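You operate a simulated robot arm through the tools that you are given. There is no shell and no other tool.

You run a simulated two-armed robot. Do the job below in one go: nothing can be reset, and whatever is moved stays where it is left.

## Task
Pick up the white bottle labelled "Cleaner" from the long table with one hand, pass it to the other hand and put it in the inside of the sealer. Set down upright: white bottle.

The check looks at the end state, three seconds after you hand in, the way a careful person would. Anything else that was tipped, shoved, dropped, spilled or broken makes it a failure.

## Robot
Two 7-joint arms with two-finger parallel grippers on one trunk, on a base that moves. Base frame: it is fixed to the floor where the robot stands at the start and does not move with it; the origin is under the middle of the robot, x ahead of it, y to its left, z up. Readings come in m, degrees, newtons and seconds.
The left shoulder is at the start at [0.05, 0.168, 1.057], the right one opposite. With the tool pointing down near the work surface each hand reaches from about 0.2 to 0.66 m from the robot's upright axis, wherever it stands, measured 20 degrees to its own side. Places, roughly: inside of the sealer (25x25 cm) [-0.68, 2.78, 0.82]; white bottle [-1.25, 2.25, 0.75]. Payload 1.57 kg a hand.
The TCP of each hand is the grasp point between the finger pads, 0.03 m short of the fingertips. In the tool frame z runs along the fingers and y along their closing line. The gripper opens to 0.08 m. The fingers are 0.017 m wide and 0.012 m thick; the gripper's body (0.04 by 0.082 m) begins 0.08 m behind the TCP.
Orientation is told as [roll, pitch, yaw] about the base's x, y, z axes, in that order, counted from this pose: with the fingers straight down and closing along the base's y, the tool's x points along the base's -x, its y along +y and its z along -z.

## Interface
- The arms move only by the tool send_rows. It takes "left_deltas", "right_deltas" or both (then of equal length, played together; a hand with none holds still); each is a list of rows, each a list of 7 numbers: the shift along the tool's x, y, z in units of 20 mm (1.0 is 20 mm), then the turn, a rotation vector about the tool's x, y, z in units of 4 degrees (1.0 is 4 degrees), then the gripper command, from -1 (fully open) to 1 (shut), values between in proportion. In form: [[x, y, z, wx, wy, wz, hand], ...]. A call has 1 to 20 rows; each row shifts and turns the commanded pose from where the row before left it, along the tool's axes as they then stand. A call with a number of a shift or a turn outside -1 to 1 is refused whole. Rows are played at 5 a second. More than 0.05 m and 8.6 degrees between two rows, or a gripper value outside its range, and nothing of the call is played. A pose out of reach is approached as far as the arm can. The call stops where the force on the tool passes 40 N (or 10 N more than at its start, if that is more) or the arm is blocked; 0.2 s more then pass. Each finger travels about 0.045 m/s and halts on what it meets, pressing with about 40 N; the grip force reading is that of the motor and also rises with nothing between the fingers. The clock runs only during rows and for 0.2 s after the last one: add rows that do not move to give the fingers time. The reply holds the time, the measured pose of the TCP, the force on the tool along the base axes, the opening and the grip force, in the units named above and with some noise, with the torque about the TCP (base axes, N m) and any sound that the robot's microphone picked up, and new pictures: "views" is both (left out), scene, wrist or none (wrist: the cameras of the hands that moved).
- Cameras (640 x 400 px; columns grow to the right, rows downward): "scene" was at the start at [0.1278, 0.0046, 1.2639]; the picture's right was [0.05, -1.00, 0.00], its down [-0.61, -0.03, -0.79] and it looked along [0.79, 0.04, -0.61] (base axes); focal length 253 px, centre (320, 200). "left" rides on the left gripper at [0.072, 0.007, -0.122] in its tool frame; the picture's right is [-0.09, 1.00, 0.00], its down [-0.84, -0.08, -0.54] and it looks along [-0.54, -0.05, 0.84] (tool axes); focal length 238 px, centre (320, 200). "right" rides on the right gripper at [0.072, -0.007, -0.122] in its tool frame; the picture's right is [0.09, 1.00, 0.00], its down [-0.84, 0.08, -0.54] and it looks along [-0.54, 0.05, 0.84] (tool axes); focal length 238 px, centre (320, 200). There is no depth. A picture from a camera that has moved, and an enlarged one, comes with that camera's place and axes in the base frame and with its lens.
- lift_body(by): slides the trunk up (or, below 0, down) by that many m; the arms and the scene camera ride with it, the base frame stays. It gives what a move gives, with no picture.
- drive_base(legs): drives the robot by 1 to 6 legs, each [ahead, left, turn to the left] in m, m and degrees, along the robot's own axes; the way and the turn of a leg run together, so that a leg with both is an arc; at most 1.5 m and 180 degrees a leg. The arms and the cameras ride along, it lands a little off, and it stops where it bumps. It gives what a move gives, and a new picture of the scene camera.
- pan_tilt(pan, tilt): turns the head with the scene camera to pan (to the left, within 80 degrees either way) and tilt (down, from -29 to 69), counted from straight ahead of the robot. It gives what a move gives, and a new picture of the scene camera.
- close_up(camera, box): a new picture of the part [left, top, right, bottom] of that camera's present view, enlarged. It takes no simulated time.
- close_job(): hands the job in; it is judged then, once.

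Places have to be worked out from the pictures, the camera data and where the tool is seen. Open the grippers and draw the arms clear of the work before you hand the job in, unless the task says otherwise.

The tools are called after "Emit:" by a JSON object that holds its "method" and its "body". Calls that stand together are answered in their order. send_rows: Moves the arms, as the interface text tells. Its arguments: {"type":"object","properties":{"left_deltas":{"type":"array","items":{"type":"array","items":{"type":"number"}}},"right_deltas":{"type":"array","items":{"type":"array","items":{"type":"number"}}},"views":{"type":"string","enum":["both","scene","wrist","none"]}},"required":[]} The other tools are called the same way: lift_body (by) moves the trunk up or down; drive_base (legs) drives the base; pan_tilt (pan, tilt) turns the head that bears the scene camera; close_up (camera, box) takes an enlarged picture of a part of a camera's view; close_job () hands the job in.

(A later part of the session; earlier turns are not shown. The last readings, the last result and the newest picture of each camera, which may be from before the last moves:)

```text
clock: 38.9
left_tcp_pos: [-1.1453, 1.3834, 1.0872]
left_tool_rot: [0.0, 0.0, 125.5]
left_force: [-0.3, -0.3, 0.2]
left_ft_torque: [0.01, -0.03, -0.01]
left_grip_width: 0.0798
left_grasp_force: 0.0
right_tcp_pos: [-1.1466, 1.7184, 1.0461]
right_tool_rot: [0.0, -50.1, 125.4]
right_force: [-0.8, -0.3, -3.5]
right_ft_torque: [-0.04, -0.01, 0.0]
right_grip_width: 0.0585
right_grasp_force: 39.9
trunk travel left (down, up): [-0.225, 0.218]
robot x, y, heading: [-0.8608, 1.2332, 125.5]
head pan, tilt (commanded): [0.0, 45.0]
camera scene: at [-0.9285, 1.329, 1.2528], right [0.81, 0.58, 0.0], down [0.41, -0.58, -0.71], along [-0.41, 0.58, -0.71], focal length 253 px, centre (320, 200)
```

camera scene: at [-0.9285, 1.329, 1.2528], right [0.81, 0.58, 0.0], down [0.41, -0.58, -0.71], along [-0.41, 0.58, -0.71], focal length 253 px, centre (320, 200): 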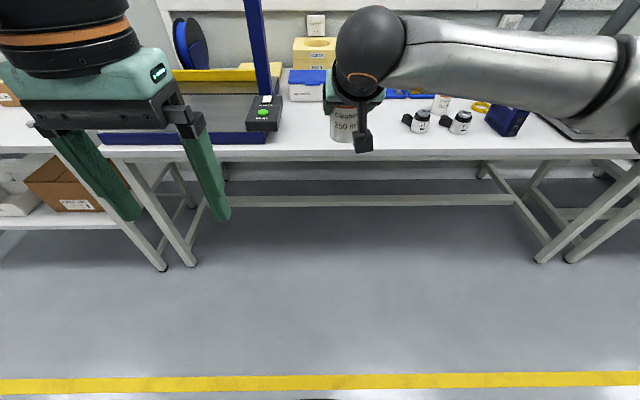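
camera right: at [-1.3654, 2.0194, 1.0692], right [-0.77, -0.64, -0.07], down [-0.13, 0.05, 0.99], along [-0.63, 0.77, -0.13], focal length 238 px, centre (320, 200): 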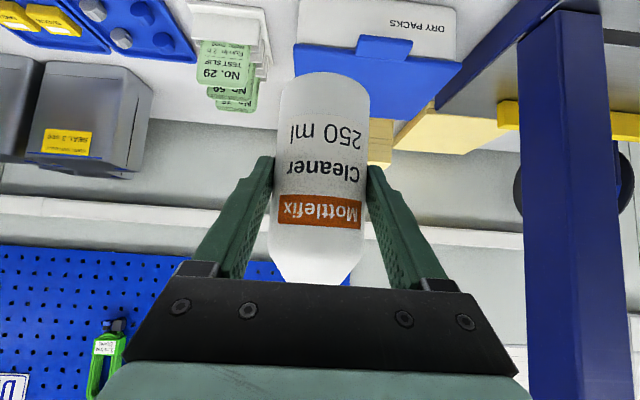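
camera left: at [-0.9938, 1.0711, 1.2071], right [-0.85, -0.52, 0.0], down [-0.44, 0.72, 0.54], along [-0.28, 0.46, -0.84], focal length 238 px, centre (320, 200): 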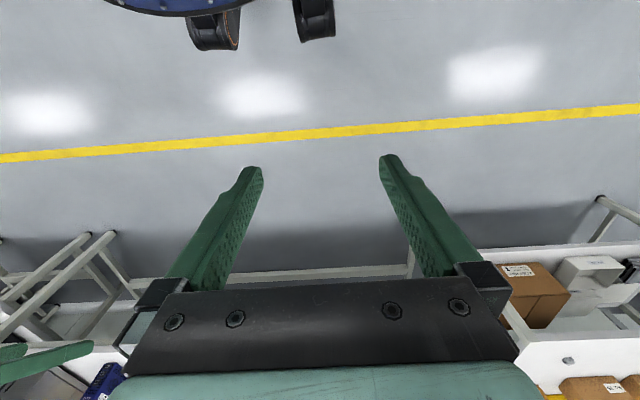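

Free space around me now. I bring the bottle in front of my chest with the right hand (X≈0.42, Z≈0.97) while raising the left hand 8 cm.

Emit:
{"method": "send_rows", "body": {"right_deltas": [[0.926, 0.306, -0.367, 0, 0, 0, 1], [0.926, 0.306, -0.367, 0, 0, 0, 1], [0.926, 0.306, -0.367, 0, 0, 0, 1], [0.926, 0.306, -0.367, 0, 0, 0, 1], [0.926, 0.306, -0.367, 0, 0, 0, 1], [0.926, 0.306, -0.367, 0, 0, 0, 1], [0.926, 0.306, -0.367, 0, 0, 0, 1], [0.926, 0.306, -0.367, 0, 0, 0, 1]], "left_deltas": [[0, 0, -0.5, 0, 0, 0, -1], [0, 0, -0.5, 0, 0, 0, -1], [0, 0, -0.5, 0, 0, 0, -1], [0, 0, -0.5, 0, 0, 0, -1], [0, 0, -0.5, 0, 0, 0, -1], [0, 0, -0.5, 0, 0, 0, -1], [0, 0, -0.5, 0, 0, 0, -1], [0, 0, -0.5, 0, 0, 0, -1]], "views": "both"}}

```text
clock: 40.6
left_tcp_pos: [-1.1455, 1.3854, 1.1657]
left_tool_rot: [0.0, -0.1, 125.5]
left_force: [0.4, 0.8, -0.1]
left_ft_torque: [0.0, -0.02, 0.01]
left_grip_width: 0.0798
left_grasp_force: 0.1
right_tcp_pos: [-1.1038, 1.5764, 0.9704]
right_tool_rot: [0.0, -50.1, 125.5]
right_force: [-0.3, 0.5, -2.2]
right_ft_torque: [-0.01, -0.01, 0.0]
right_grip_width: 0.0586
right_grasp_force: 39.4
trunk travel left (down, up): [-0.225, 0.218]
robot x, y, heading: [-0.8598, 1.2328, 125.6]
head pan, tilt (commanded): [0.0, 45.0]
camera scene: at [-0.9286, 1.3289, 1.2528], right [0.81, 0.58, 0.0], down [0.41, -0.58, -0.71], along [-0.41, 0.58, -0.71], focal length 253 px, centre (320, 200)
camera right: at [-1.0183, 1.4673, 0.9932], right [-0.78, -0.63, -0.07], down [-0.13, 0.05, 0.99], along [-0.61, 0.78, -0.13], focal length 238 px, centre (320, 200)
camera left: at [-1.1084, 1.3228, 1.2868], right [-0.86, -0.5, 0.0], down [-0.42, 0.73, 0.54], along [-0.27, 0.47, -0.84], focal length 238 px, centre (320, 200)
```

scene: 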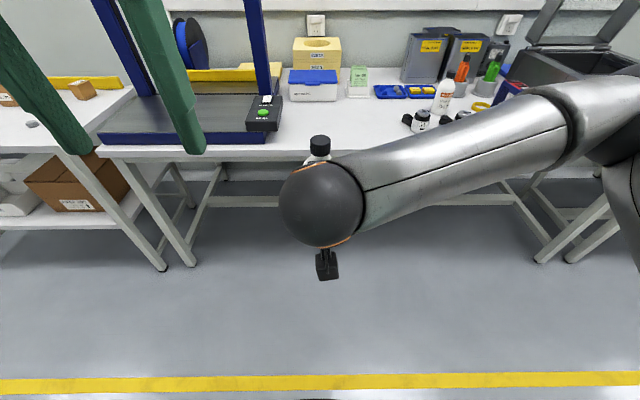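
right: 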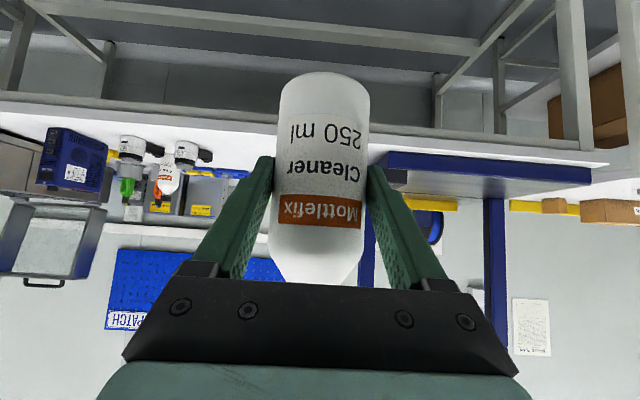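
left: 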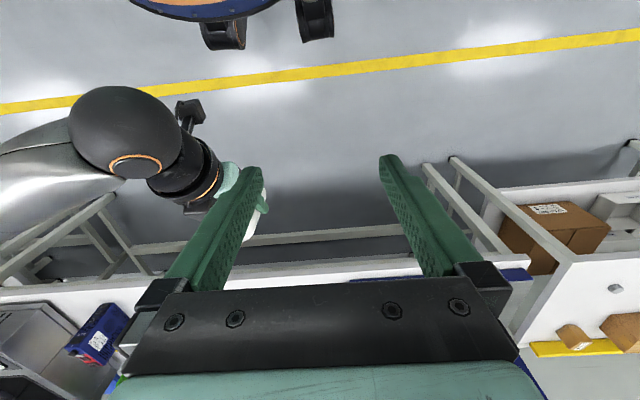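

I now yaw the right hand to the left about the bottle's vertical axis and the left hand to the right, so they'll meet with the left hand's camera on the far side. First half.

Emit:
{"method": "send_rows", "body": {"right_deltas": [[0, 0, 0, -0.75, 0, -0.627, 1], [0, 0, 0, -0.75, 0, -0.627, 1], [0, 0, 0, -0.75, 0, -0.627, 1], [0, 0, 0, -0.75, 0, -0.627, 1], [0, 0, 0, -0.75, 0, -0.627, 1], [0, 0, 0, -0.75, 0, -0.627, 1], [0, 0, 0, -0.75, 0, -0.627, 1], [0, 0, 0, -0.75, 0, -0.627, 1], [0, 0, 0, -0.75, 0, -0.627, 1], [0, 0, 0, -0.75, 0, -0.627, 1], [0, 0, 0, -0.75, 0, -0.627, 1], [0, 0, 0, -0.75, 0, -0.627, 1]], "left_deltas": [[0, 0, 0, 0, 0, 0.978, -1], [0, 0, 0, 0, 0, 0.978, -1], [0, 0, 0, 0, 0, 0.978, -1], [0, 0, 0, 0, 0, 0.978, -1], [0, 0, 0, 0, 0, 0.978, -1], [0, 0, 0, 0, 0, 0.978, -1], [0, 0, 0, 0, 0, 0.978, -1], [0, 0, 0, 0, 0, 0.978, -1], [0, 0, 0, 0, 0, 0.978, -1], [0, 0, 0, 0, 0, 0.978, -1], [0, 0, 0, 0, 0, 0.978, -1], [0, 0, 0, 0, 0, 0.978, -1]], "views": "both"}}

```text
clock: 43.2
left_tcp_pos: [-1.145, 1.3845, 1.1678]
left_tool_rot: [0.0, 0.0, 78.4]
left_force: [0.4, 0.6, -0.3]
left_ft_torque: [-0.02, 0.02, -0.04]
left_grip_width: 0.08
left_grasp_force: 0.0
right_tcp_pos: [-1.1066, 1.5767, 0.9704]
right_tool_rot: [0.1, -50.1, 172.5]
right_force: [-0.2, 0.0, -3.1]
right_ft_torque: [-0.01, 0.0, 0.01]
right_grip_width: 0.0587
right_grasp_force: 40.0
trunk travel left (down, up): [-0.225, 0.218]
robot x, y, heading: [-0.8598, 1.2296, 125.8]
head pan, tilt (commanded): [0.0, 45.0]
camera scene: at [-0.9286, 1.3292, 1.2527], right [0.81, 0.58, 0.0], down [0.41, -0.58, -0.71], along [-0.41, 0.58, -0.71], focal length 253 px, centre (320, 200)
camera right: at [-0.9664, 1.5661, 0.993], right [-0.07, -0.99, -0.07], down [-0.13, -0.06, 0.99], along [-0.99, 0.08, -0.13], focal length 238 px, centre (320, 200)
camera left: at [-1.1658, 1.3165, 1.2874], right [-0.96, 0.29, 0.0], down [0.24, 0.8, 0.54], along [0.16, 0.52, -0.84], focal length 238 px, centre (320, 200)
```

scene: 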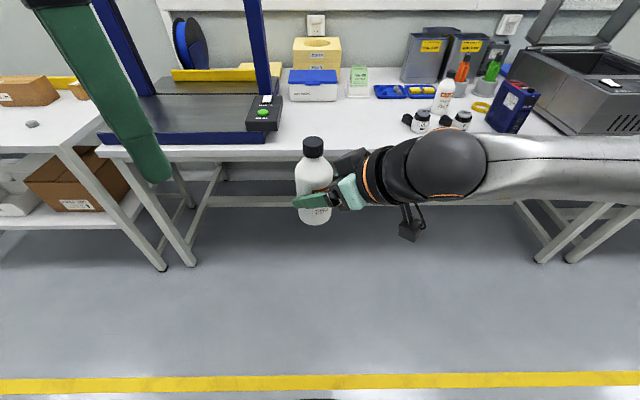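
right: 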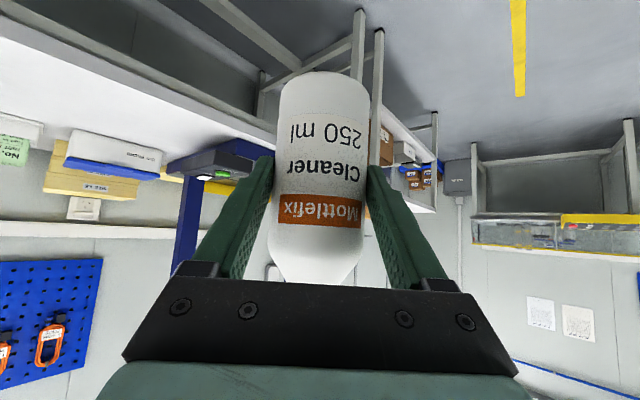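
left: 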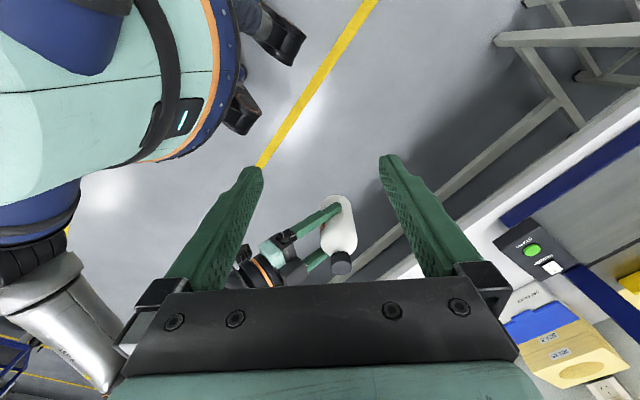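

Both hands turn as planned and the bottle stays upright. I complete the remaining ~43° of each.

Emit:
{"method": "send_rows", "body": {"right_deltas": [[0, 0, 0, -0.75, 0, -0.627, 1], [0, 0, 0, -0.75, 0, -0.627, 1], [0, 0, 0, -0.75, 0, -0.627, 1], [0, 0, 0, -0.75, 0, -0.627, 1], [0, 0, 0, -0.75, 0, -0.627, 1], [0, 0, 0, -0.75, 0, -0.627, 1], [0, 0, 0, -0.75, 0, -0.627, 1], [0, 0, 0, -0.75, 0, -0.627, 1], [0, 0, 0, -0.75, 0, -0.627, 1], [0, 0, 0, -0.75, 0, -0.627, 1], [0, 0, 0, -0.75, 0, -0.627, 1]], "left_deltas": [[0, 0, 0, 0, 0, 0.978, -1], [0, 0, 0, 0, 0, 0.978, -1], [0, 0, 0, 0, 0, 0.978, -1], [0, 0, 0, 0, 0, 0.978, -1], [0, 0, 0, 0, 0, 0.978, -1], [0, 0, 0, 0, 0, 0.978, -1], [0, 0, 0, 0, 0, 0.978, -1], [0, 0, 0, 0, 0, 0.978, -1], [0, 0, 0, 0, 0, 0.978, -1], [0, 0, 0, 0, 0, 0.978, -1], [0, 0, 0, 0, 0, 0.978, -1]], "views": "both"}}

```text
clock: 45.6
left_tcp_pos: [-1.0948, 1.3677, 1.1317]
left_tool_rot: [0.1, 0.0, 35.6]
left_force: [-0.2, -0.3, 0.1]
left_ft_torque: [0.0, 0.01, 0.01]
left_grip_width: 0.08
left_grasp_force: 0.2
left hand out of reach, approached as far as the arm can: row 7, 8, 9, 10, 11
right_tcp_pos: [-1.1063, 1.5771, 0.9697]
right_tool_rot: [0.0, -50.1, -168.1]
right_force: [-1.2, 0.2, -2.7]
right_ft_torque: [-0.02, -0.02, 0.0]
right_grip_width: 0.0585
right_grasp_force: 40.6
right hand out of reach, approached as far as the arm can: row 6, 7, 8, 9, 10, 11
trunk travel left (down, up): [-0.225, 0.218]
robot x, y, heading: [-0.8574, 1.2261, 125.6]
head pan, tilt (commanded): [0.0, 45.0]
camera scene: at [-0.9286, 1.3291, 1.2527], right [0.81, 0.58, 0.0], down [0.41, -0.58, -0.71], along [-0.41, 0.58, -0.71], focal length 253 px, centre (320, 200)
camera right: at [-0.9704, 1.6135, 0.9924], right [0.26, -0.96, -0.07], down [-0.1, -0.1, 0.99], along [-0.96, -0.25, -0.13], focal length 238 px, centre (320, 200)
camera left: at [-1.1567, 1.332, 1.2518], right [-0.5, 0.86, 0.0], down [0.73, 0.42, 0.54], along [0.47, 0.28, -0.84], focal length 238 px, centre (320, 200)
```

scene: 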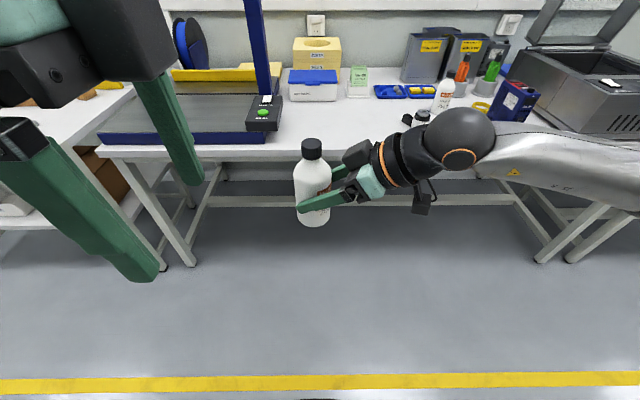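
right: 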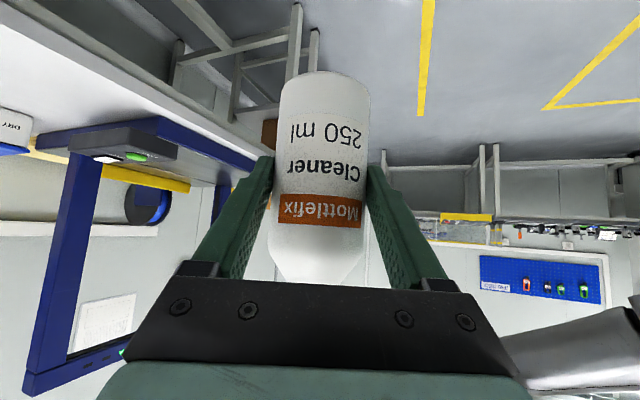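
left: 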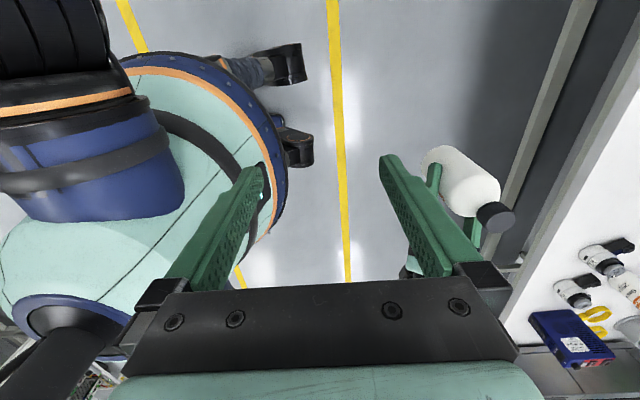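

Both turns ran into limits near the end: the right hand points left-and-back-right at 66°, the left hand has its full yaw but got pushed aside a little; the geometry still suits. The bottle axis is about 1 cm beyond the right TCP, near [-1.116, 1.574]; I move the left hand forward and right towards a point above it.

Emit:
{"method": "send_rows", "body": {"left_deltas": [[-0.6, 0.9, 0, 0, 0, 0, -1], [-0.6, 0.9, 0, 0, 0, 0, -1], [-0.6, 0.9, 0, 0, 0, 0, -1], [-0.6, 0.9, 0, 0, 0, 0, -1], [-0.6, 0.9, 0, 0, 0, 0, -1], [-0.6, 0.9, 0, 0, 0, 0, -1]], "views": "both"}}

```text
clock: 47.0
left_tcp_pos: [-1.051, 1.4621, 1.0987]
left_tool_rot: [0.1, -0.2, 35.8]
left_force: [-0.2, 0.1, -0.8]
left_ft_torque: [0.02, 0.0, 0.01]
left_grip_width: 0.0802
left_grasp_force: 0.0
left hand out of reach, approached as far as the arm can: row 1, 2, 3, 4, 5, 6
right_tcp_pos: [-1.1058, 1.5774, 0.9705]
right_tool_rot: [0.1, -50.2, -168.1]
right_force: [0.2, 0.5, -2.8]
right_ft_torque: [0.0, -0.03, -0.03]
right_grip_width: 0.0585
right_grasp_force: 39.9
trunk travel left (down, up): [-0.225, 0.218]
robot x, y, heading: [-0.8617, 1.2321, 125.4]
head pan, tilt (commanded): [0.0, 45.0]
camera scene: at [-0.9286, 1.3293, 1.2527], right [0.81, 0.58, 0.0], down [0.41, -0.58, -0.71], along [-0.41, 0.58, -0.71], focal length 253 px, centre (320, 200)
camera left: at [-1.1134, 1.4258, 1.2204], right [-0.51, 0.86, 0.0], down [0.72, 0.43, 0.54], along [0.47, 0.28, -0.84], focal length 238 px, centre (320, 200)
```

scene: 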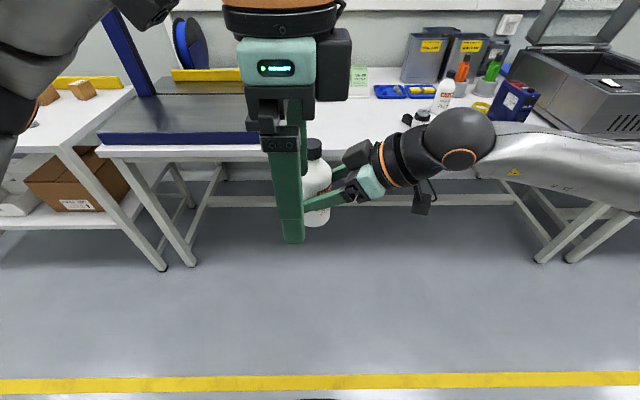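
left: 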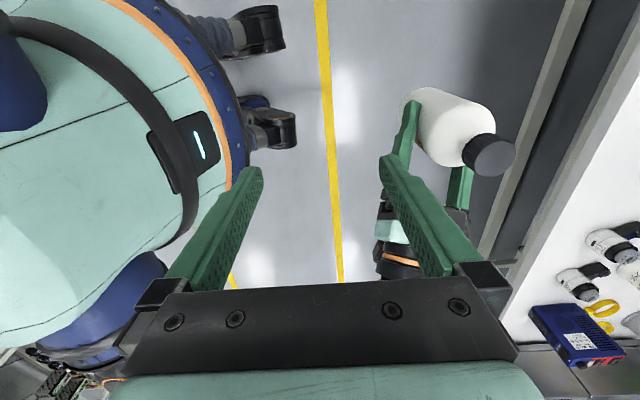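

The left hand can't hold a −90° yaw there (it was squeezed toward my body). I turn its yaw back by about 16° first and read how the commanded pose responds.

Emit:
{"method": "send_rows", "body": {"left_deltas": [[0, 0, 0, 0, 0, -0.98, -1], [0, 0, 0, 0, 0, -0.98, -1], [0, 0, 0, 0, 0, -0.98, -1], [0, 0, 0, 0, 0, -0.98, -1]], "views": "scene"}}

```text
clock: 48.0
left_tcp_pos: [-1.0518, 1.4622, 1.0999]
left_tool_rot: [0.1, 0.0, 51.3]
left_force: [0.1, 0.5, -0.3]
left_ft_torque: [0.01, 0.0, 0.0]
left_grip_width: 0.0801
left_grasp_force: 0.1
right_tcp_pos: [-1.1062, 1.5771, 0.9697]
right_tool_rot: [0.1, -50.2, -168.1]
right_force: [0.2, 0.1, -2.4]
right_ft_torque: [0.0, 0.0, -0.03]
right_grip_width: 0.0588
right_grasp_force: 40.0
trunk travel left (down, up): [-0.225, 0.218]
robot x, y, heading: [-0.8612, 1.2286, 125.5]
head pan, tilt (commanded): [0.0, 45.0]
camera scene: at [-0.9287, 1.3291, 1.2527], right [0.81, 0.58, 0.0], down [0.41, -0.58, -0.71], along [-0.41, 0.58, -0.71], focal length 253 px, centre (320, 200)
```

scene: 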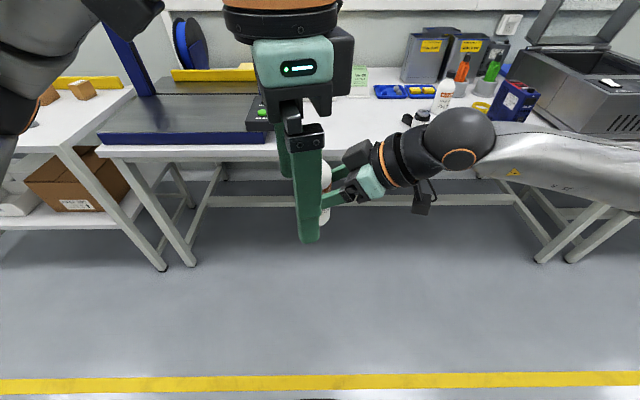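

The commanded pose follows what was reached, good. I raise the left hand 6 cm with this yaw (−74° from my heading), narrow its opening to about 5 cm, then check reach before going over the bottle.

Emit:
{"method": "send_rows", "body": {"left_deltas": [[0, 0, -1, 0, 0, 0, -0.25], [0, 0, -1, 0, 0, 0, -0.25], [0, 0, -1, 0, 0, 0, -0.25], [-0.4, 1, 0, 0, 0, 0, -0.25], [-0.4, 1, 0, 0, 0, 0, -0.25]], "views": "both"}}

```text
clock: 49.2
left_tcp_pos: [-1.0691, 1.4965, 1.1548]
left_tool_rot: [0.1, 0.0, 51.3]
left_force: [0.1, 0.1, -0.8]
left_ft_torque: [0.02, 0.0, -0.02]
left_grip_width: 0.0501
left_grasp_force: 0.0
left hand out of reach, approached as far as the arm can: row 5
right_tcp_pos: [-1.1064, 1.578, 0.9687]
right_tool_rot: [0.1, -50.1, -168.1]
right_force: [-0.3, 0.5, -1.8]
right_ft_torque: [0.03, -0.01, 0.0]
right_grip_width: 0.0587
right_grasp_force: 39.9
trunk travel left (down, up): [-0.225, 0.218]
robot x, y, heading: [-0.8582, 1.2313, 125.6]
head pan, tilt (commanded): [0.0, 45.0]
camera scene: at [-0.9288, 1.3293, 1.2527], right [0.81, 0.58, 0.0], down [0.41, -0.58, -0.71], along [-0.41, 0.58, -0.71], focal length 253 px, centre (320, 200)
camera left: at [-1.1182, 1.4447, 1.2751], right [-0.72, 0.69, 0.0], down [0.58, 0.6, 0.54], along [0.38, 0.39, -0.84], focal length 238 px, centre (320, 200)
```

scene: 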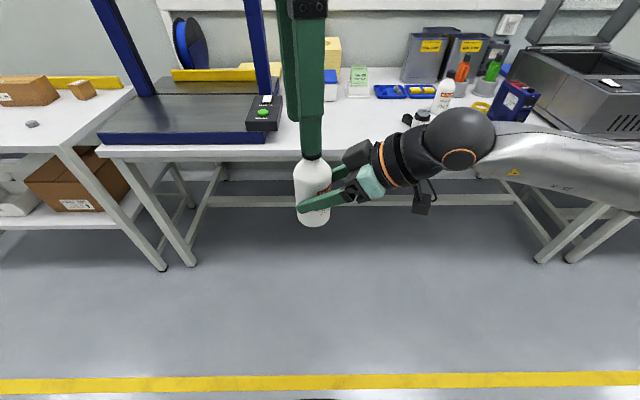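
left: 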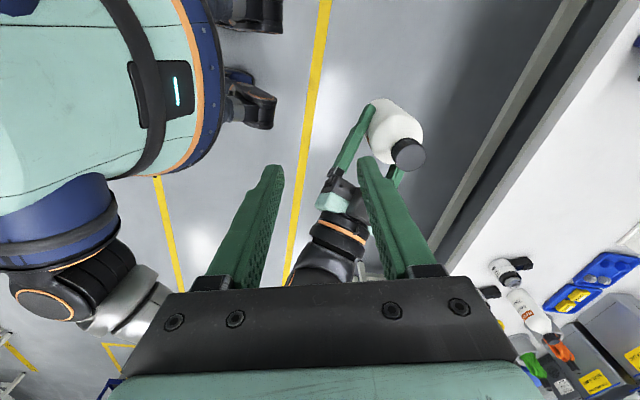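

With −74° yaw the left hand cannot go further; I turn its yaw back another 24° and then continue toward the bottle at this height.

Emit:
{"method": "send_rows", "body": {"left_deltas": [[0, 0, 0, 0, 0, -1, -0.25], [0, 0, 0, 0, 0, -1, -0.25], [0, 0, 0, 0, 0, -1, -0.25], [0, 0, 0, 0, 0, -1, -0.25], [0, 0, 0, 0, 0, -1, -0.25], [0, 0, 0, 0, 0, -1, -0.25]], "views": "wrist"}}

```text
clock: 50.6
left_tcp_pos: [-1.0685, 1.4939, 1.1542]
left_tool_rot: [-0.1, -0.1, 75.3]
left_force: [-1.0, -0.7, -0.3]
left_ft_torque: [-0.01, -0.01, -0.06]
left_grip_width: 0.0499
left_grasp_force: 0.0
right_tcp_pos: [-1.1062, 1.5764, 0.9701]
right_tool_rot: [0.0, -50.1, -168.1]
right_force: [0.7, 0.0, -2.3]
right_ft_torque: [0.01, -0.05, 0.02]
right_grip_width: 0.0586
right_grasp_force: 39.8
trunk travel left (down, up): [-0.225, 0.218]
robot x, y, heading: [-0.8578, 1.2287, 125.8]
head pan, tilt (commanded): [0.0, 45.0]
camera left: at [-1.0918, 1.427, 1.2758], right [-0.94, 0.34, 0.0], down [0.29, 0.79, 0.54], along [0.18, 0.51, -0.84], focal length 238 px, centre (320, 200)
```

left: 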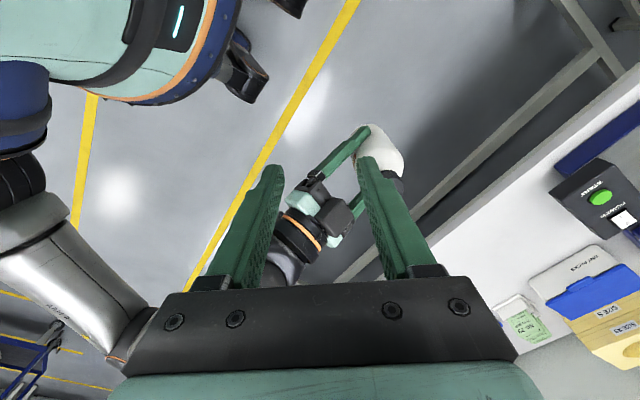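

I zoom in on the cap in the left wrist view to locate it.

Emit:
{"method": "close_up", "body": {"camera": "left", "box": [300, 90, 460, 220]}}

Emit:
{"method": "close_up", "body": {"camera": "scene", "box": [220, 80, 420, 240]}}

```text
3.08 times, centred on (380, 155) of left
camera zoom: at [-1.0918, 1.427, 1.2758], right [-0.94, 0.34, 0.0], down [0.29, 0.79, 0.54], along [0.18, 0.51, -0.84], focal length 733 px, centre (135, 338)
```

zoom: 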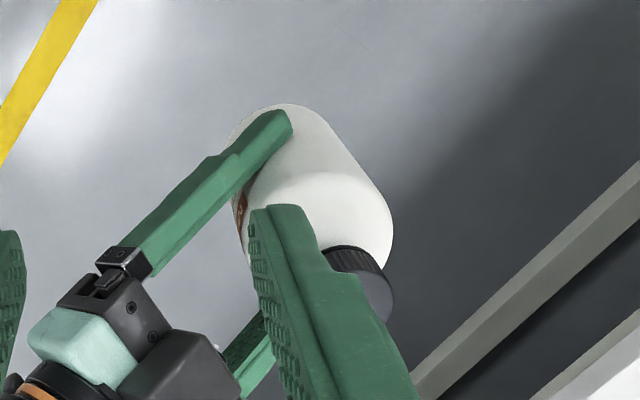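

```text
2.50 times, centred on (320, 160) of scene
camera zoom: at [-0.9287, 1.3291, 1.2527], right [0.81, 0.58, 0.0], down [0.41, -0.58, -0.71], along [-0.41, 0.58, -0.71], focal length 633 px, centre (320, 300)
```

zoom: 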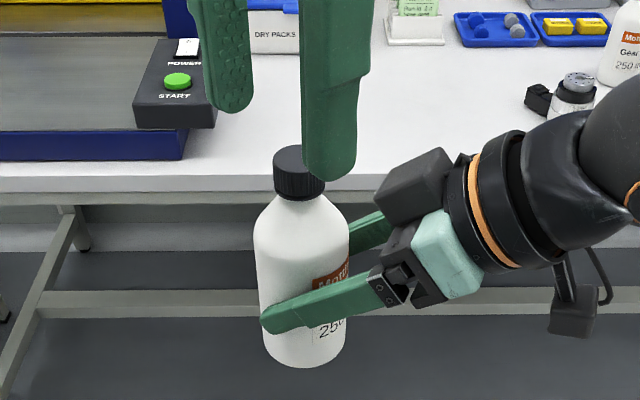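

Both cameras put the cap's axis at about [-1.117, 1.570] with the top at z≈1.058. I move the left hand over it at the present height.

Emit:
{"method": "send_rows", "body": {"left_deltas": [[-0.767, 0.828, 0, 0, 0, 0, -0.25], [-0.767, 0.828, 0, 0, 0, 0, -0.25], [-0.767, 0.828, 0, 0, 0, 0, -0.25], [-0.767, 0.828, 0, 0, 0, 0, -0.25]], "views": "both"}}

```text
clock: 51.6
left_tcp_pos: [-1.1172, 1.5713, 1.1565]
left_tool_rot: [0.1, 0.0, 75.2]
left_force: [-0.2, -0.9, 0.0]
left_ft_torque: [0.0, -0.02, -0.01]
left_grip_width: 0.05
left_grasp_force: 0.0
right_tcp_pos: [-1.1057, 1.5767, 0.9703]
right_tool_rot: [0.1, -50.1, -168.1]
right_force: [0.3, -0.4, -2.3]
right_ft_torque: [0.03, -0.01, 0.0]
right_grip_width: 0.0587
right_grasp_force: 39.8
trunk travel left (down, up): [-0.225, 0.218]
robot x, y, heading: [-0.8613, 1.2271, 125.6]
head pan, tilt (commanded): [0.0, 45.0]
camera scene: at [-0.9286, 1.3293, 1.2527], right [0.81, 0.58, 0.0], down [0.41, -0.58, -0.71], along [-0.41, 0.58, -0.71], focal length 253 px, centre (320, 200)
camera left: at [-1.1415, 1.503, 1.2772], right [-0.94, 0.34, 0.0], down [0.29, 0.79, 0.54], along [0.18, 0.51, -0.84], focal length 238 px, centre (320, 200)
```

scene: 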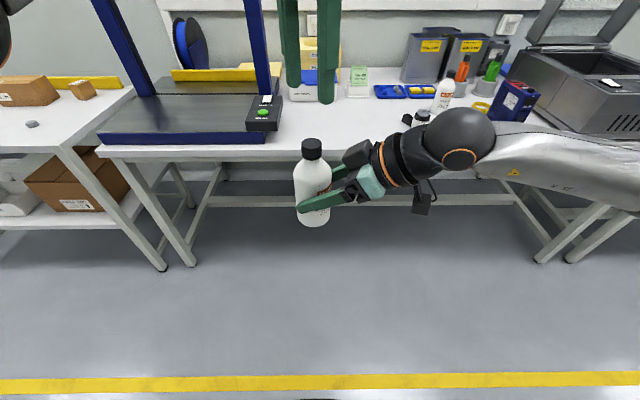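
left: 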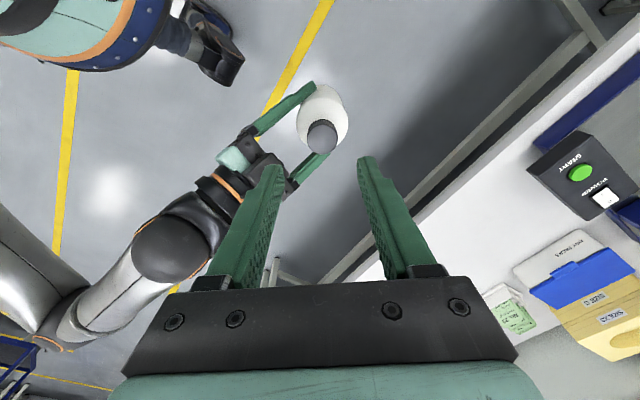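

Now directly above; I zoom on the cap to check the centring.

Emit:
{"method": "close_up", "body": {"camera": "left", "box": [240, 70, 400, 200]}}

Emit:
{"method": "close_up", "body": {"camera": "scene", "box": [220, 40, 420, 240]}}

```text
3.08 times, centred on (320, 135) of left
camera zoom: at [-1.1415, 1.503, 1.2772], right [-0.94, 0.34, 0.0], down [0.29, 0.79, 0.54], along [0.18, 0.51, -0.84], focal length 733 px, centre (320, 400)
```

zoom: 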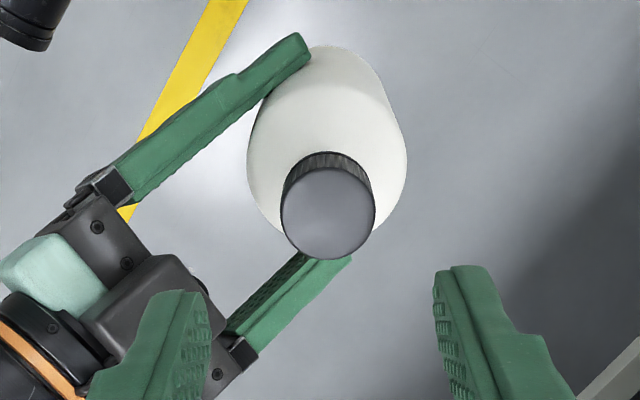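

```text
2.00 times, centred on (320, 140) of scene
camera zoom: at [-0.9286, 1.3293, 1.2527], right [0.81, 0.58, 0.0], down [0.41, -0.58, -0.71], along [-0.41, 0.58, -0.71], focal length 506 px, centre (320, 320)
```

zoom: 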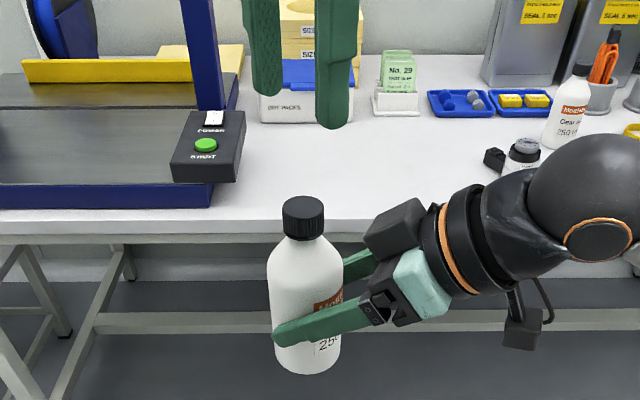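

The cap is centred within ~2 mm and its top is at z≈1.058 (cap about 29 mm wide, 21 mm tall). I lower the left hand so that the fingertips reach about 17 mm below the cap's top.

Emit:
{"method": "send_rows", "body": {"left_deltas": [[-0.012, 0.02, 0.855, 0, 0, 0, -0.25], [-0.012, 0.02, 0.855, 0, 0, 0, -0.25], [-0.012, 0.02, 0.855, 0, 0, 0, -0.25], [-0.012, 0.02, 0.855, 0, 0, 0, -0.25], [-0.012, 0.02, 0.855, 0, 0, 0, -0.25], [0, 0, 0, 0, 0, 0, -0.25]], "views": "both"}}

```text
clock: 53.0
left_tcp_pos: [-1.1198, 1.5713, 1.0696]
left_tool_rot: [0.0, -0.2, 75.3]
left_force: [-0.1, 0.0, 0.4]
left_ft_torque: [0.0, 0.02, -0.02]
left_grip_width: 0.0499
left_grasp_force: 0.0
right_tcp_pos: [-1.1054, 1.5757, 0.9696]
right_tool_rot: [0.1, -50.1, -168.0]
right_force: [-0.2, -0.2, -3.1]
right_ft_torque: [0.0, -0.02, -0.01]
right_grip_width: 0.0586
right_grasp_force: 40.3
trunk travel left (down, up): [-0.225, 0.218]
robot x, y, heading: [-0.8565, 1.2283, 125.1]
head pan, tilt (commanded): [0.0, 45.0]
camera scene: at [-0.9286, 1.3291, 1.2527], right [0.81, 0.58, 0.0], down [0.41, -0.58, -0.71], along [-0.41, 0.58, -0.71], focal length 253 px, centre (320, 200)
camera left: at [-1.1436, 1.5045, 1.1895], right [-0.94, 0.34, 0.0], down [0.29, 0.79, 0.54], along [0.19, 0.51, -0.84], focal length 238 px, centre (320, 200)
```

scene: 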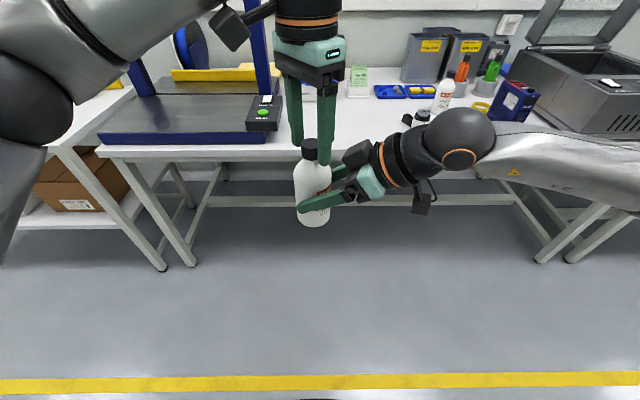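
left: 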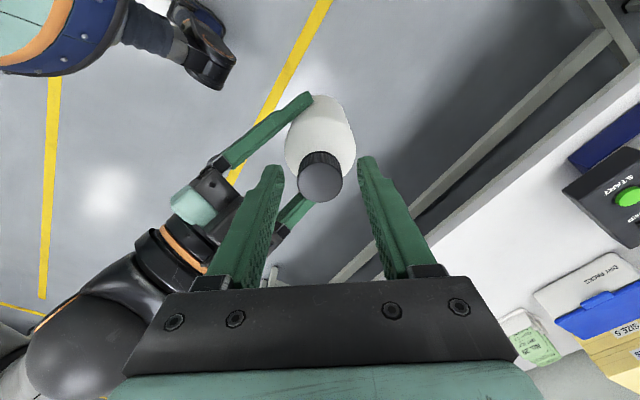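

Emit:
{"method": "close_up", "body": {"camera": "scene", "box": [260, 100, 380, 240]}}

Emit:
{"method": "close_up", "body": {"camera": "left", "box": [240, 90, 400, 220]}}

```text
2.86 times, centred on (320, 170) of scene
camera zoom: at [-0.9286, 1.3291, 1.2527], right [0.81, 0.58, 0.0], down [0.41, -0.58, -0.71], along [-0.41, 0.58, -0.71], focal length 723 px, centre (320, 286)
```

zoom: 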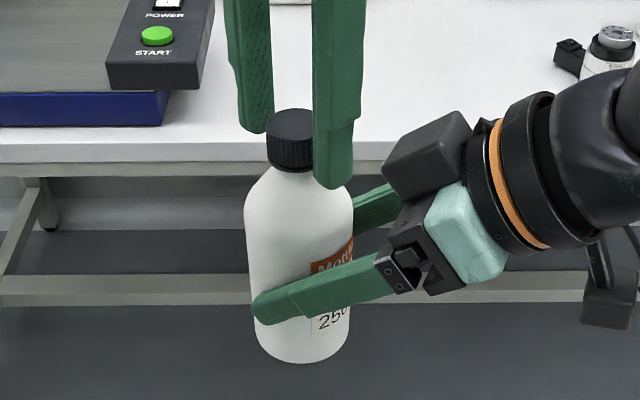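

```text
3.08 times, centred on (320, 155) of left
camera zoom: at [-1.1436, 1.5045, 1.1895], right [-0.94, 0.34, 0.0], down [0.29, 0.79, 0.54], along [0.19, 0.51, -0.84], focal length 733 px, centre (320, 338)
```

zoom: 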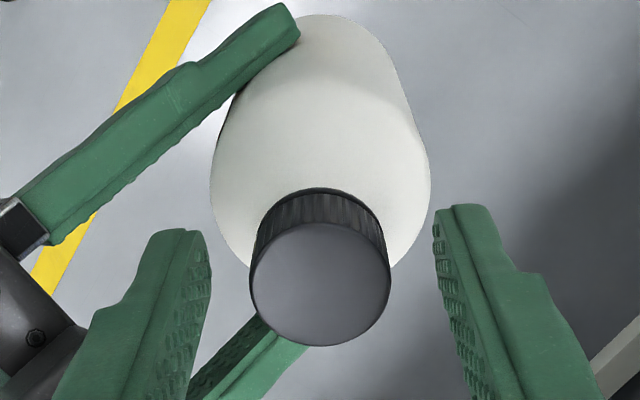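

Perfectly centred and the tips sit about 18 mm below the cap's top. I close the left gripper on the cap while the right hand keeps holding.

Emit:
{"method": "send_rows", "body": {"left_deltas": [[0, 0, 0, 0, 0, 0, 1], [0, 0, 0, 0, 0, 0, 1], [0, 0, 0, 0, 0, 0, 1], [0, 0, 0, 0, 0, 0, 1], [0, 0, 0, 0, 0, 0, 1]], "views": "both"}}

```text
clock: 54.2
left_tcp_pos: [-1.1196, 1.5725, 1.0701]
left_tool_rot: [0.0, 0.0, 75.2]
left_force: [1.6, -1.0, 0.6]
left_ft_torque: [0.08, -0.09, -0.16]
left_grip_width: 0.0289
left_grasp_force: 38.6
right_tcp_pos: [-1.1056, 1.5777, 0.9698]
right_tool_rot: [-0.1, -50.0, -168.1]
right_force: [-1.4, 0.6, -2.9]
right_ft_torque: [-0.14, -0.08, 0.09]
right_grip_width: 0.0587
right_grasp_force: 39.9
trunk travel left (down, up): [-0.225, 0.218]
robot x, y, heading: [-0.8602, 1.2283, 125.7]
head pan, tilt (commanded): [0.0, 45.0]
camera scene: at [-0.9287, 1.3291, 1.2527], right [0.81, 0.58, 0.0], down [0.41, -0.58, -0.71], along [-0.41, 0.58, -0.71], focal length 253 px, centre (320, 200)
camera left: at [-1.1436, 1.5046, 1.1897], right [-0.94, 0.34, 0.0], down [0.29, 0.79, 0.54], along [0.19, 0.51, -0.84], focal length 238 px, centre (320, 200)
```

scene: 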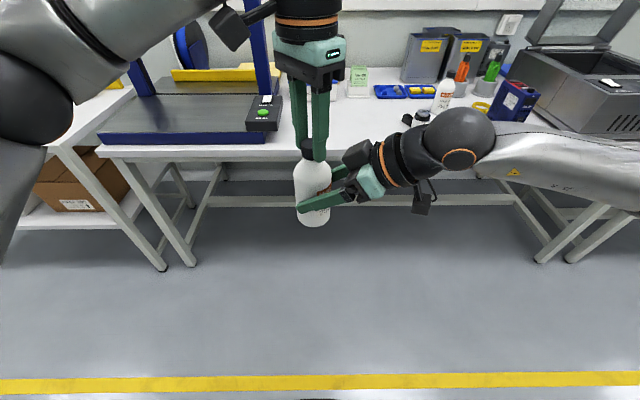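
left: 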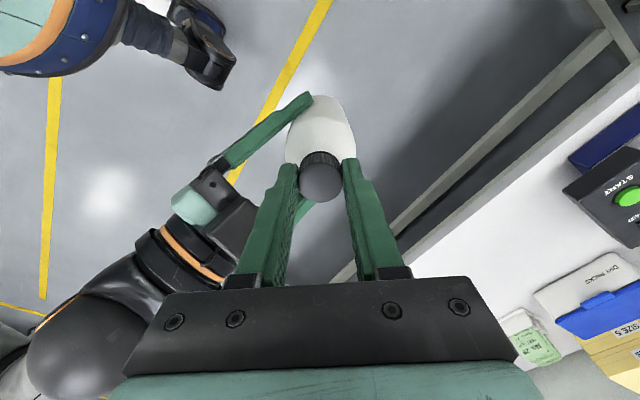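

The left hand holds the cap (28.9 mm, 39 N). I open the right gripper and see whether the bottle stays.

Emit:
{"method": "send_rows", "body": {"right_deltas": [[0, 0, 0, 0, 0, 0, 0.2], [0, 0, 0, 0, 0, 0, -0.6], [0, 0, 0, 0, 0, 0, -1], [0, 0, 0, 0, 0, 0, -1], [0, 0, 0, 0, 0, 0, -1]], "left_deltas": [[0, 0, 0, 0, 0, 0, 1], [0, 0, 0, 0, 0, 0, 1], [0, 0, 0, 0, 0, 0, 1], [0, 0, 0, 0, 0, 0, 1], [0, 0, 0, 0, 0, 0, 1]], "views": "both"}}

```text
clock: 55.5
left_tcp_pos: [-1.1196, 1.5712, 1.0686]
left_tool_rot: [0.0, 0.0, 75.2]
left_force: [-0.5, -0.2, 1.3]
left_ft_torque: [-0.03, 0.0, 0.02]
left_grip_width: 0.0289
left_grasp_force: 38.6
right_tcp_pos: [-1.1062, 1.576, 0.9698]
right_tool_rot: [0.0, -50.1, -168.2]
right_force: [-0.1, 0.5, -0.1]
right_ft_torque: [-0.04, -0.01, -0.02]
right_grip_width: 0.0802
right_grasp_force: 0.1
trunk travel left (down, up): [-0.225, 0.218]
robot x, y, heading: [-0.8578, 1.2287, 125.8]
head pan, tilt (commanded): [0.0, 45.0]
camera scene: at [-0.9287, 1.3291, 1.2527], right [0.81, 0.58, 0.0], down [0.41, -0.58, -0.71], along [-0.41, 0.58, -0.71], focal length 253 px, centre (320, 200)
camera right: at [-0.9704, 1.6135, 0.9925], right [0.26, -0.96, -0.07], down [-0.1, -0.1, 0.99], along [-0.96, -0.25, -0.13], focal length 238 px, centre (320, 200)
camera left: at [-1.1437, 1.5046, 1.1896], right [-0.94, 0.34, 0.0], down [0.29, 0.79, 0.54], along [0.19, 0.51, -0.84], focal length 238 px, centre (320, 200)
```

scene: 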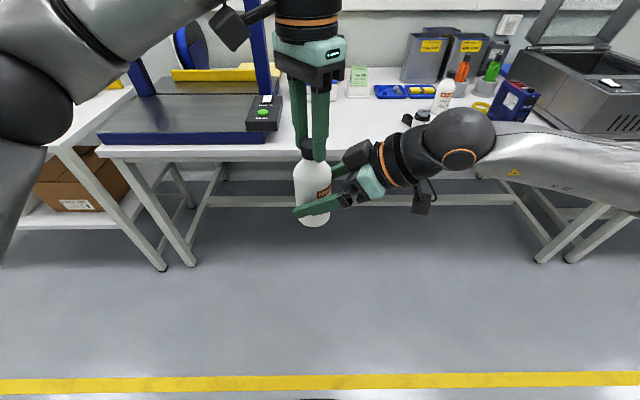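
right: 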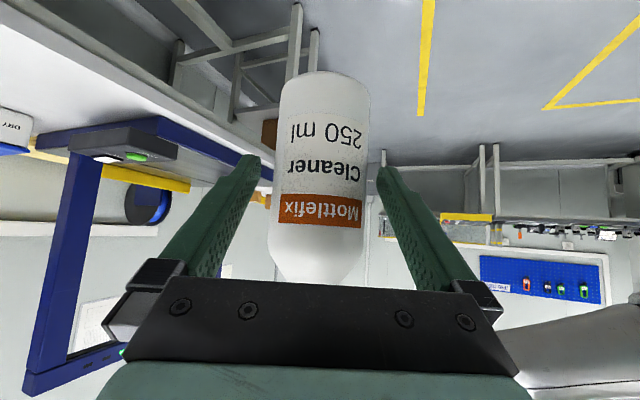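
left: 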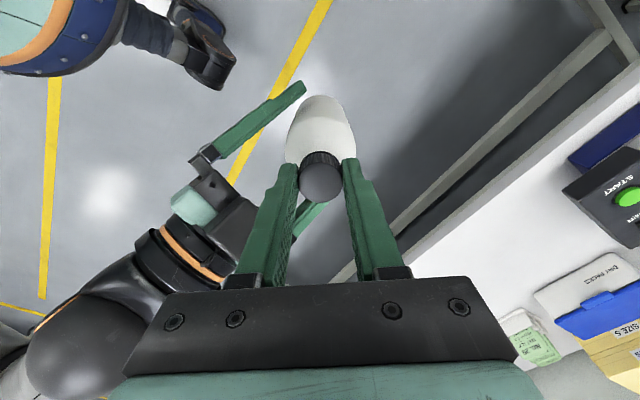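

The left hand alone holds the bottle now, and the right fingers are open. I draw the right hand straight back horizontally by 12 cm.

Emit:
{"method": "send_rows", "body": {"right_deltas": [[0.641, 0, -0.767, 0, 0, 0, -1], [0.641, 0, -0.767, 0, 0, 0, -1], [0.641, 0, -0.767, 0, 0, 0, -1], [0.641, 0, -0.767, 0, 0, 0, -1], [0.641, 0, -0.767, 0, 0, 0, -1], [0.641, 0, -0.767, 0, 0, 0, -1]], "views": "both"}}

```text
clock: 56.9
left_tcp_pos: [-1.1199, 1.5724, 1.0686]
left_tool_rot: [0.0, 0.0, 75.2]
left_force: [0.0, -0.8, -0.6]
left_ft_torque: [0.0, -0.01, -0.03]
left_grip_width: 0.0285
left_grasp_force: 38.2
right_tcp_pos: [-1.0274, 1.5887, 0.9716]
right_tool_rot: [-0.3, -50.0, -168.9]
right_force: [-0.8, 0.3, 0.2]
right_ft_torque: [0.02, -0.01, -0.01]
right_grip_width: 0.0799
right_grasp_force: 0.0
right hand out of reach, approached as far as the arm can: row 4, 5, 6
trunk travel left (down, up): [-0.225, 0.218]
robot x, y, heading: [-0.8569, 1.23, 125.8]
head pan, tilt (commanded): [0.0, 45.0]
camera scene: at [-0.929, 1.3291, 1.2527], right [0.81, 0.58, 0.0], down [0.41, -0.58, -0.71], along [-0.41, 0.58, -0.71], focal length 253 px, centre (320, 200)
camera right: at [-0.8917, 1.6232, 0.994], right [0.25, -0.97, -0.07], down [-0.11, -0.1, 0.99], along [-0.96, -0.24, -0.13], focal length 238 px, centre (320, 200)
```

scene: 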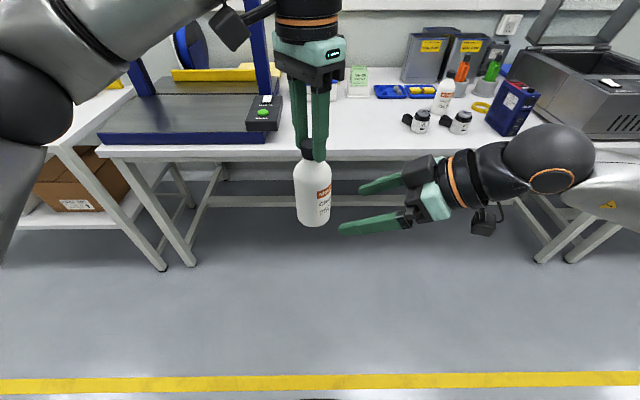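
right: 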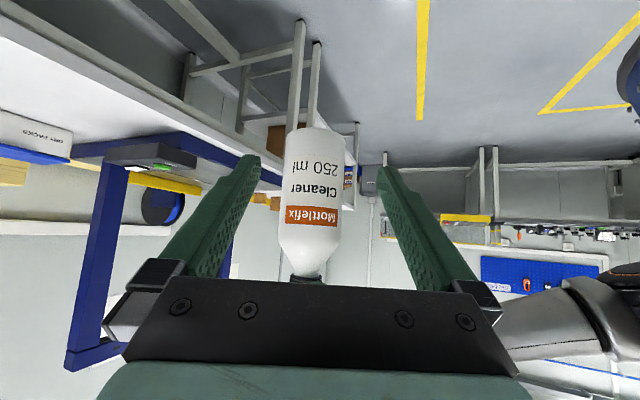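

The right hand is 9 cm away from the bottle, which hangs upright from the left hand. I turn the right hand back to point forward while shifting it right by 20 cm.

Emit:
{"method": "send_rows", "body": {"right_deltas": [[0.352, -0.244, -0.42, 0.744, 0, 0.622, -1], [0.34, -0.281, -0.406, 0.744, 0, 0.622, -1], [0.326, -0.318, -0.39, 0.744, 0, 0.622, -1], [0.311, -0.353, -0.372, 0.744, 0, 0.622, -1], [0.295, -0.386, -0.352, 0.744, 0, 0.622, -1], [0.279, -0.413, -0.334, 0.744, 0, 0.622, -1], [0.261, -0.442, -0.311, 0.744, 0, 0.622, -1], [0.241, -0.468, -0.288, 0.744, 0, 0.622, -1], [0.22, -0.493, -0.263, 0.744, 0, 0.622, -1], [0.198, -0.514, -0.237, 0.744, 0, 0.622, -1], [0.175, -0.535, -0.209, 0.744, 0, 0.622, -1], [0.151, -0.552, -0.18, 0.744, 0, 0.622, -1], [0.129, -0.566, -0.154, 0.744, 0, 0.622, -1], [0.104, -0.578, -0.124, 0.744, 0, 0.622, -1], [0.078, -0.587, -0.093, 0.744, 0, 0.622, -1], [0.052, -0.595, -0.063, 0.744, 0, 0.622, -1], [0.027, -0.599, -0.032, 0.744, 0, 0.622, -1]], "views": "both"}}

```text
clock: 60.5
left_tcp_pos: [-1.1206, 1.5717, 1.0689]
left_tool_rot: [-0.1, 0.1, 75.2]
left_force: [-0.3, 0.3, 0.0]
left_ft_torque: [-0.05, -0.01, 0.01]
left_grip_width: 0.0288
left_grasp_force: 39.3
right_tcp_pos: [-0.8725, 1.7323, 0.9781]
right_tool_rot: [0.0, -50.0, 125.9]
right_force: [0.4, -0.5, 0.0]
right_ft_torque: [0.01, 0.0, 0.02]
right_grip_width: 0.0802
right_grasp_force: 0.1
right hand out of reach, approached as far as the arm can: row 9, 10, 11, 12, 14
trunk travel left (down, up): [-0.225, 0.218]
robot x, y, heading: [-0.8553, 1.2333, 125.4]
head pan, tilt (commanded): [0.0, 45.0]
camera scene: at [-0.9286, 1.3292, 1.2527], right [0.81, 0.58, 0.0], down [0.41, -0.58, -0.71], along [-0.41, 0.58, -0.71], focal length 253 px, centre (320, 200)
camera right: at [-0.7845, 1.6234, 1.0008], right [-0.77, -0.63, -0.07], down [-0.13, 0.05, 0.99], along [-0.62, 0.77, -0.13], focal length 238 px, centre (320, 200)
```

scene: 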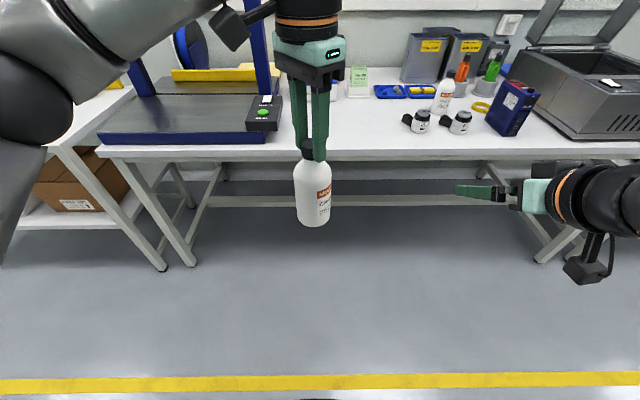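
right: 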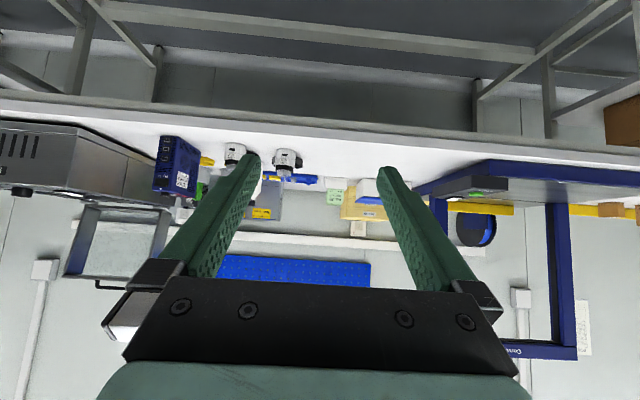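

The right hand is clear. I straighten it to point down, draw it back and up as a parked pose, and raise the left hand with the bottle by 8 cm.

Emit:
{"method": "send_rows", "body": {"right_deltas": [[0, 0, 0, 0, 0.9615, 0, -1], [0, 0, 0, 0, 0.9615, 0, -1], [0, 0, 0, 0, 0.9615, 0, -1], [0, 0, 0, 0, 0.9615, 0, -1], [0, 0, 0, 0, 0.9615, 0, -1], [0, 0, 0, 0, 0.9615, 0, -1], [0, 0, 0, 0, 0.9615, 0, -1], [0, 0, 0, 0, 0.9615, 0, -1], [0, 0, 0, 0, 0.9615, 0, -1], [0, 0, 0, 0, 0.9615, 0, -1], [0, 0, 0, 0, 0.9615, 0, -1], [0, 0, 0, 0, 0.9615, 0, -1], [0, 0, 0, 0, 0.9615, 0, -1], [0.9, 0, -0.714, 0, 0, 0, -1], [0.9, 0, -0.714, 0, 0, 0, -1], [0.9, 0, -0.714, 0, 0, 0, -1], [0.9, 0, -0.714, 0, 0, 0, -1], [0.9, 0, -0.714, 0, 0, 0, -1], [0.9, 0, -0.714, 0, 0, 0, -1], [0.9, 0, -0.714, 0, 0, 0, -1]], "left_deltas": [[0, 0, -0.5, 0, 0, 0, 1], [0, 0, -0.5, 0, 0, 0, 1], [0, 0, -0.5, 0, 0, 0, 1], [0, 0, -0.5, 0, 0, 0, 1], [0, 0, -0.5, 0, 0, 0, 1], [0, 0, -0.5, 0, 0, 0, 1], [0, 0, -0.5, 0, 0, 0, 1], [0, 0, -0.5, 0, 0, 0, 1], [0, 0, 0, 0, 0, 0, 1], [0, 0, 0, 0, 0, 0, 1], [0, 0, 0, 0, 0, 0, 1], [0, 0, 0, 0, 0, 0, 1], [0, 0, 0, 0, 0, 0, 1], [0, 0, 0, 0, 0, 0, 1], [0, 0, 0, 0, 0, 0, 1], [0, 0, 0, 0, 0, 0, 1], [0, 0, 0, 0, 0, 0, 1], [0, 0, 0, 0, 0, 0, 1], [0, 0, 0, 0, 0, 0, 1], [0, 0, 0, 0, 0, 0, 1]], "views": "both"}}

```text
clock: 64.7
left_tcp_pos: [-1.1202, 1.5709, 1.1507]
left_tool_rot: [-0.1, -0.2, 75.2]
left_force: [0.1, 0.1, -3.1]
left_ft_torque: [-0.02, -0.01, -0.04]
left_grip_width: 0.0284
left_grasp_force: 38.7
right_tcp_pos: [-0.7981, 1.6276, 1.078]
right_tool_rot: [0.0, -0.1, 126.0]
right_force: [0.2, 0.1, 0.2]
right_ft_torque: [0.01, 0.05, 0.02]
right_grip_width: 0.0799
right_grasp_force: 0.1
trunk travel left (down, up): [-0.225, 0.218]
robot x, y, heading: [-0.8592, 1.2322, 125.7]
head pan, tilt (commanded): [0.0, 45.0]
camera scene: at [-0.9286, 1.3288, 1.2528], right [0.81, 0.58, 0.0], down [0.41, -0.58, -0.71], along [-0.41, 0.58, -0.71], focal length 253 px, centre (320, 200)
camera right: at [-0.7511, 1.5743, 1.1991], right [-0.75, -0.66, 0.0], down [-0.55, 0.63, 0.54], along [-0.36, 0.41, -0.84], focal length 238 px, centre (320, 200)
camera left: at [-1.1433, 1.5041, 1.271], right [-0.94, 0.34, 0.0], down [0.29, 0.79, 0.54], along [0.19, 0.51, -0.84], focal length 238 px, centre (320, 200)
```

scene: 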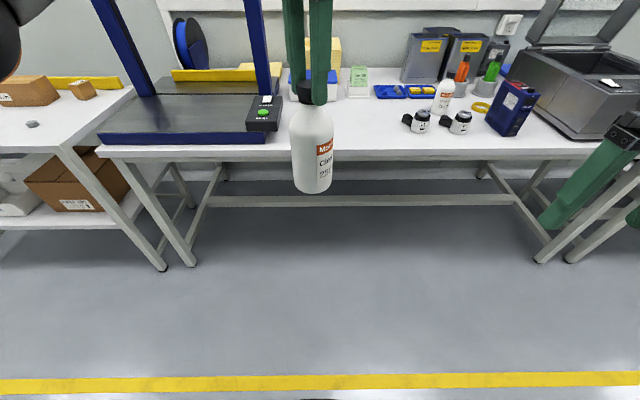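
right: 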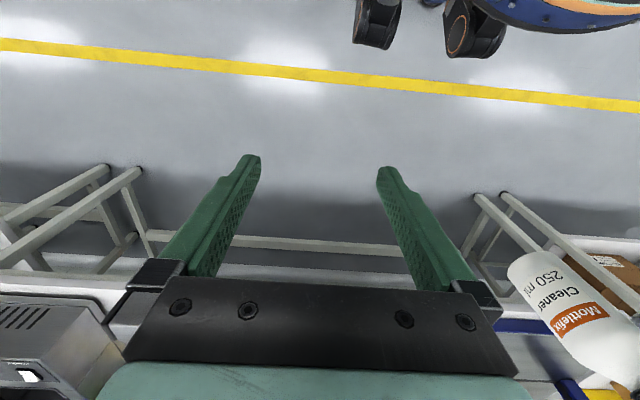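
left: 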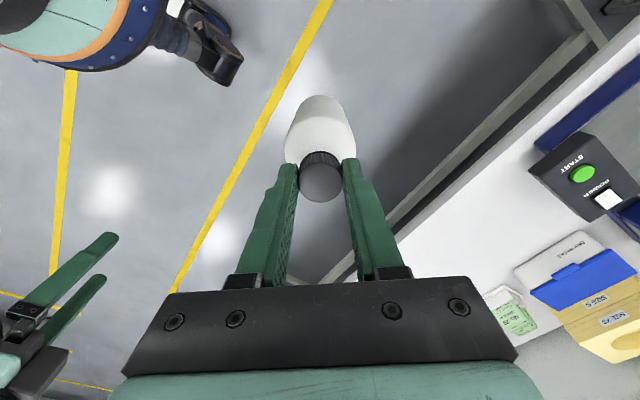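

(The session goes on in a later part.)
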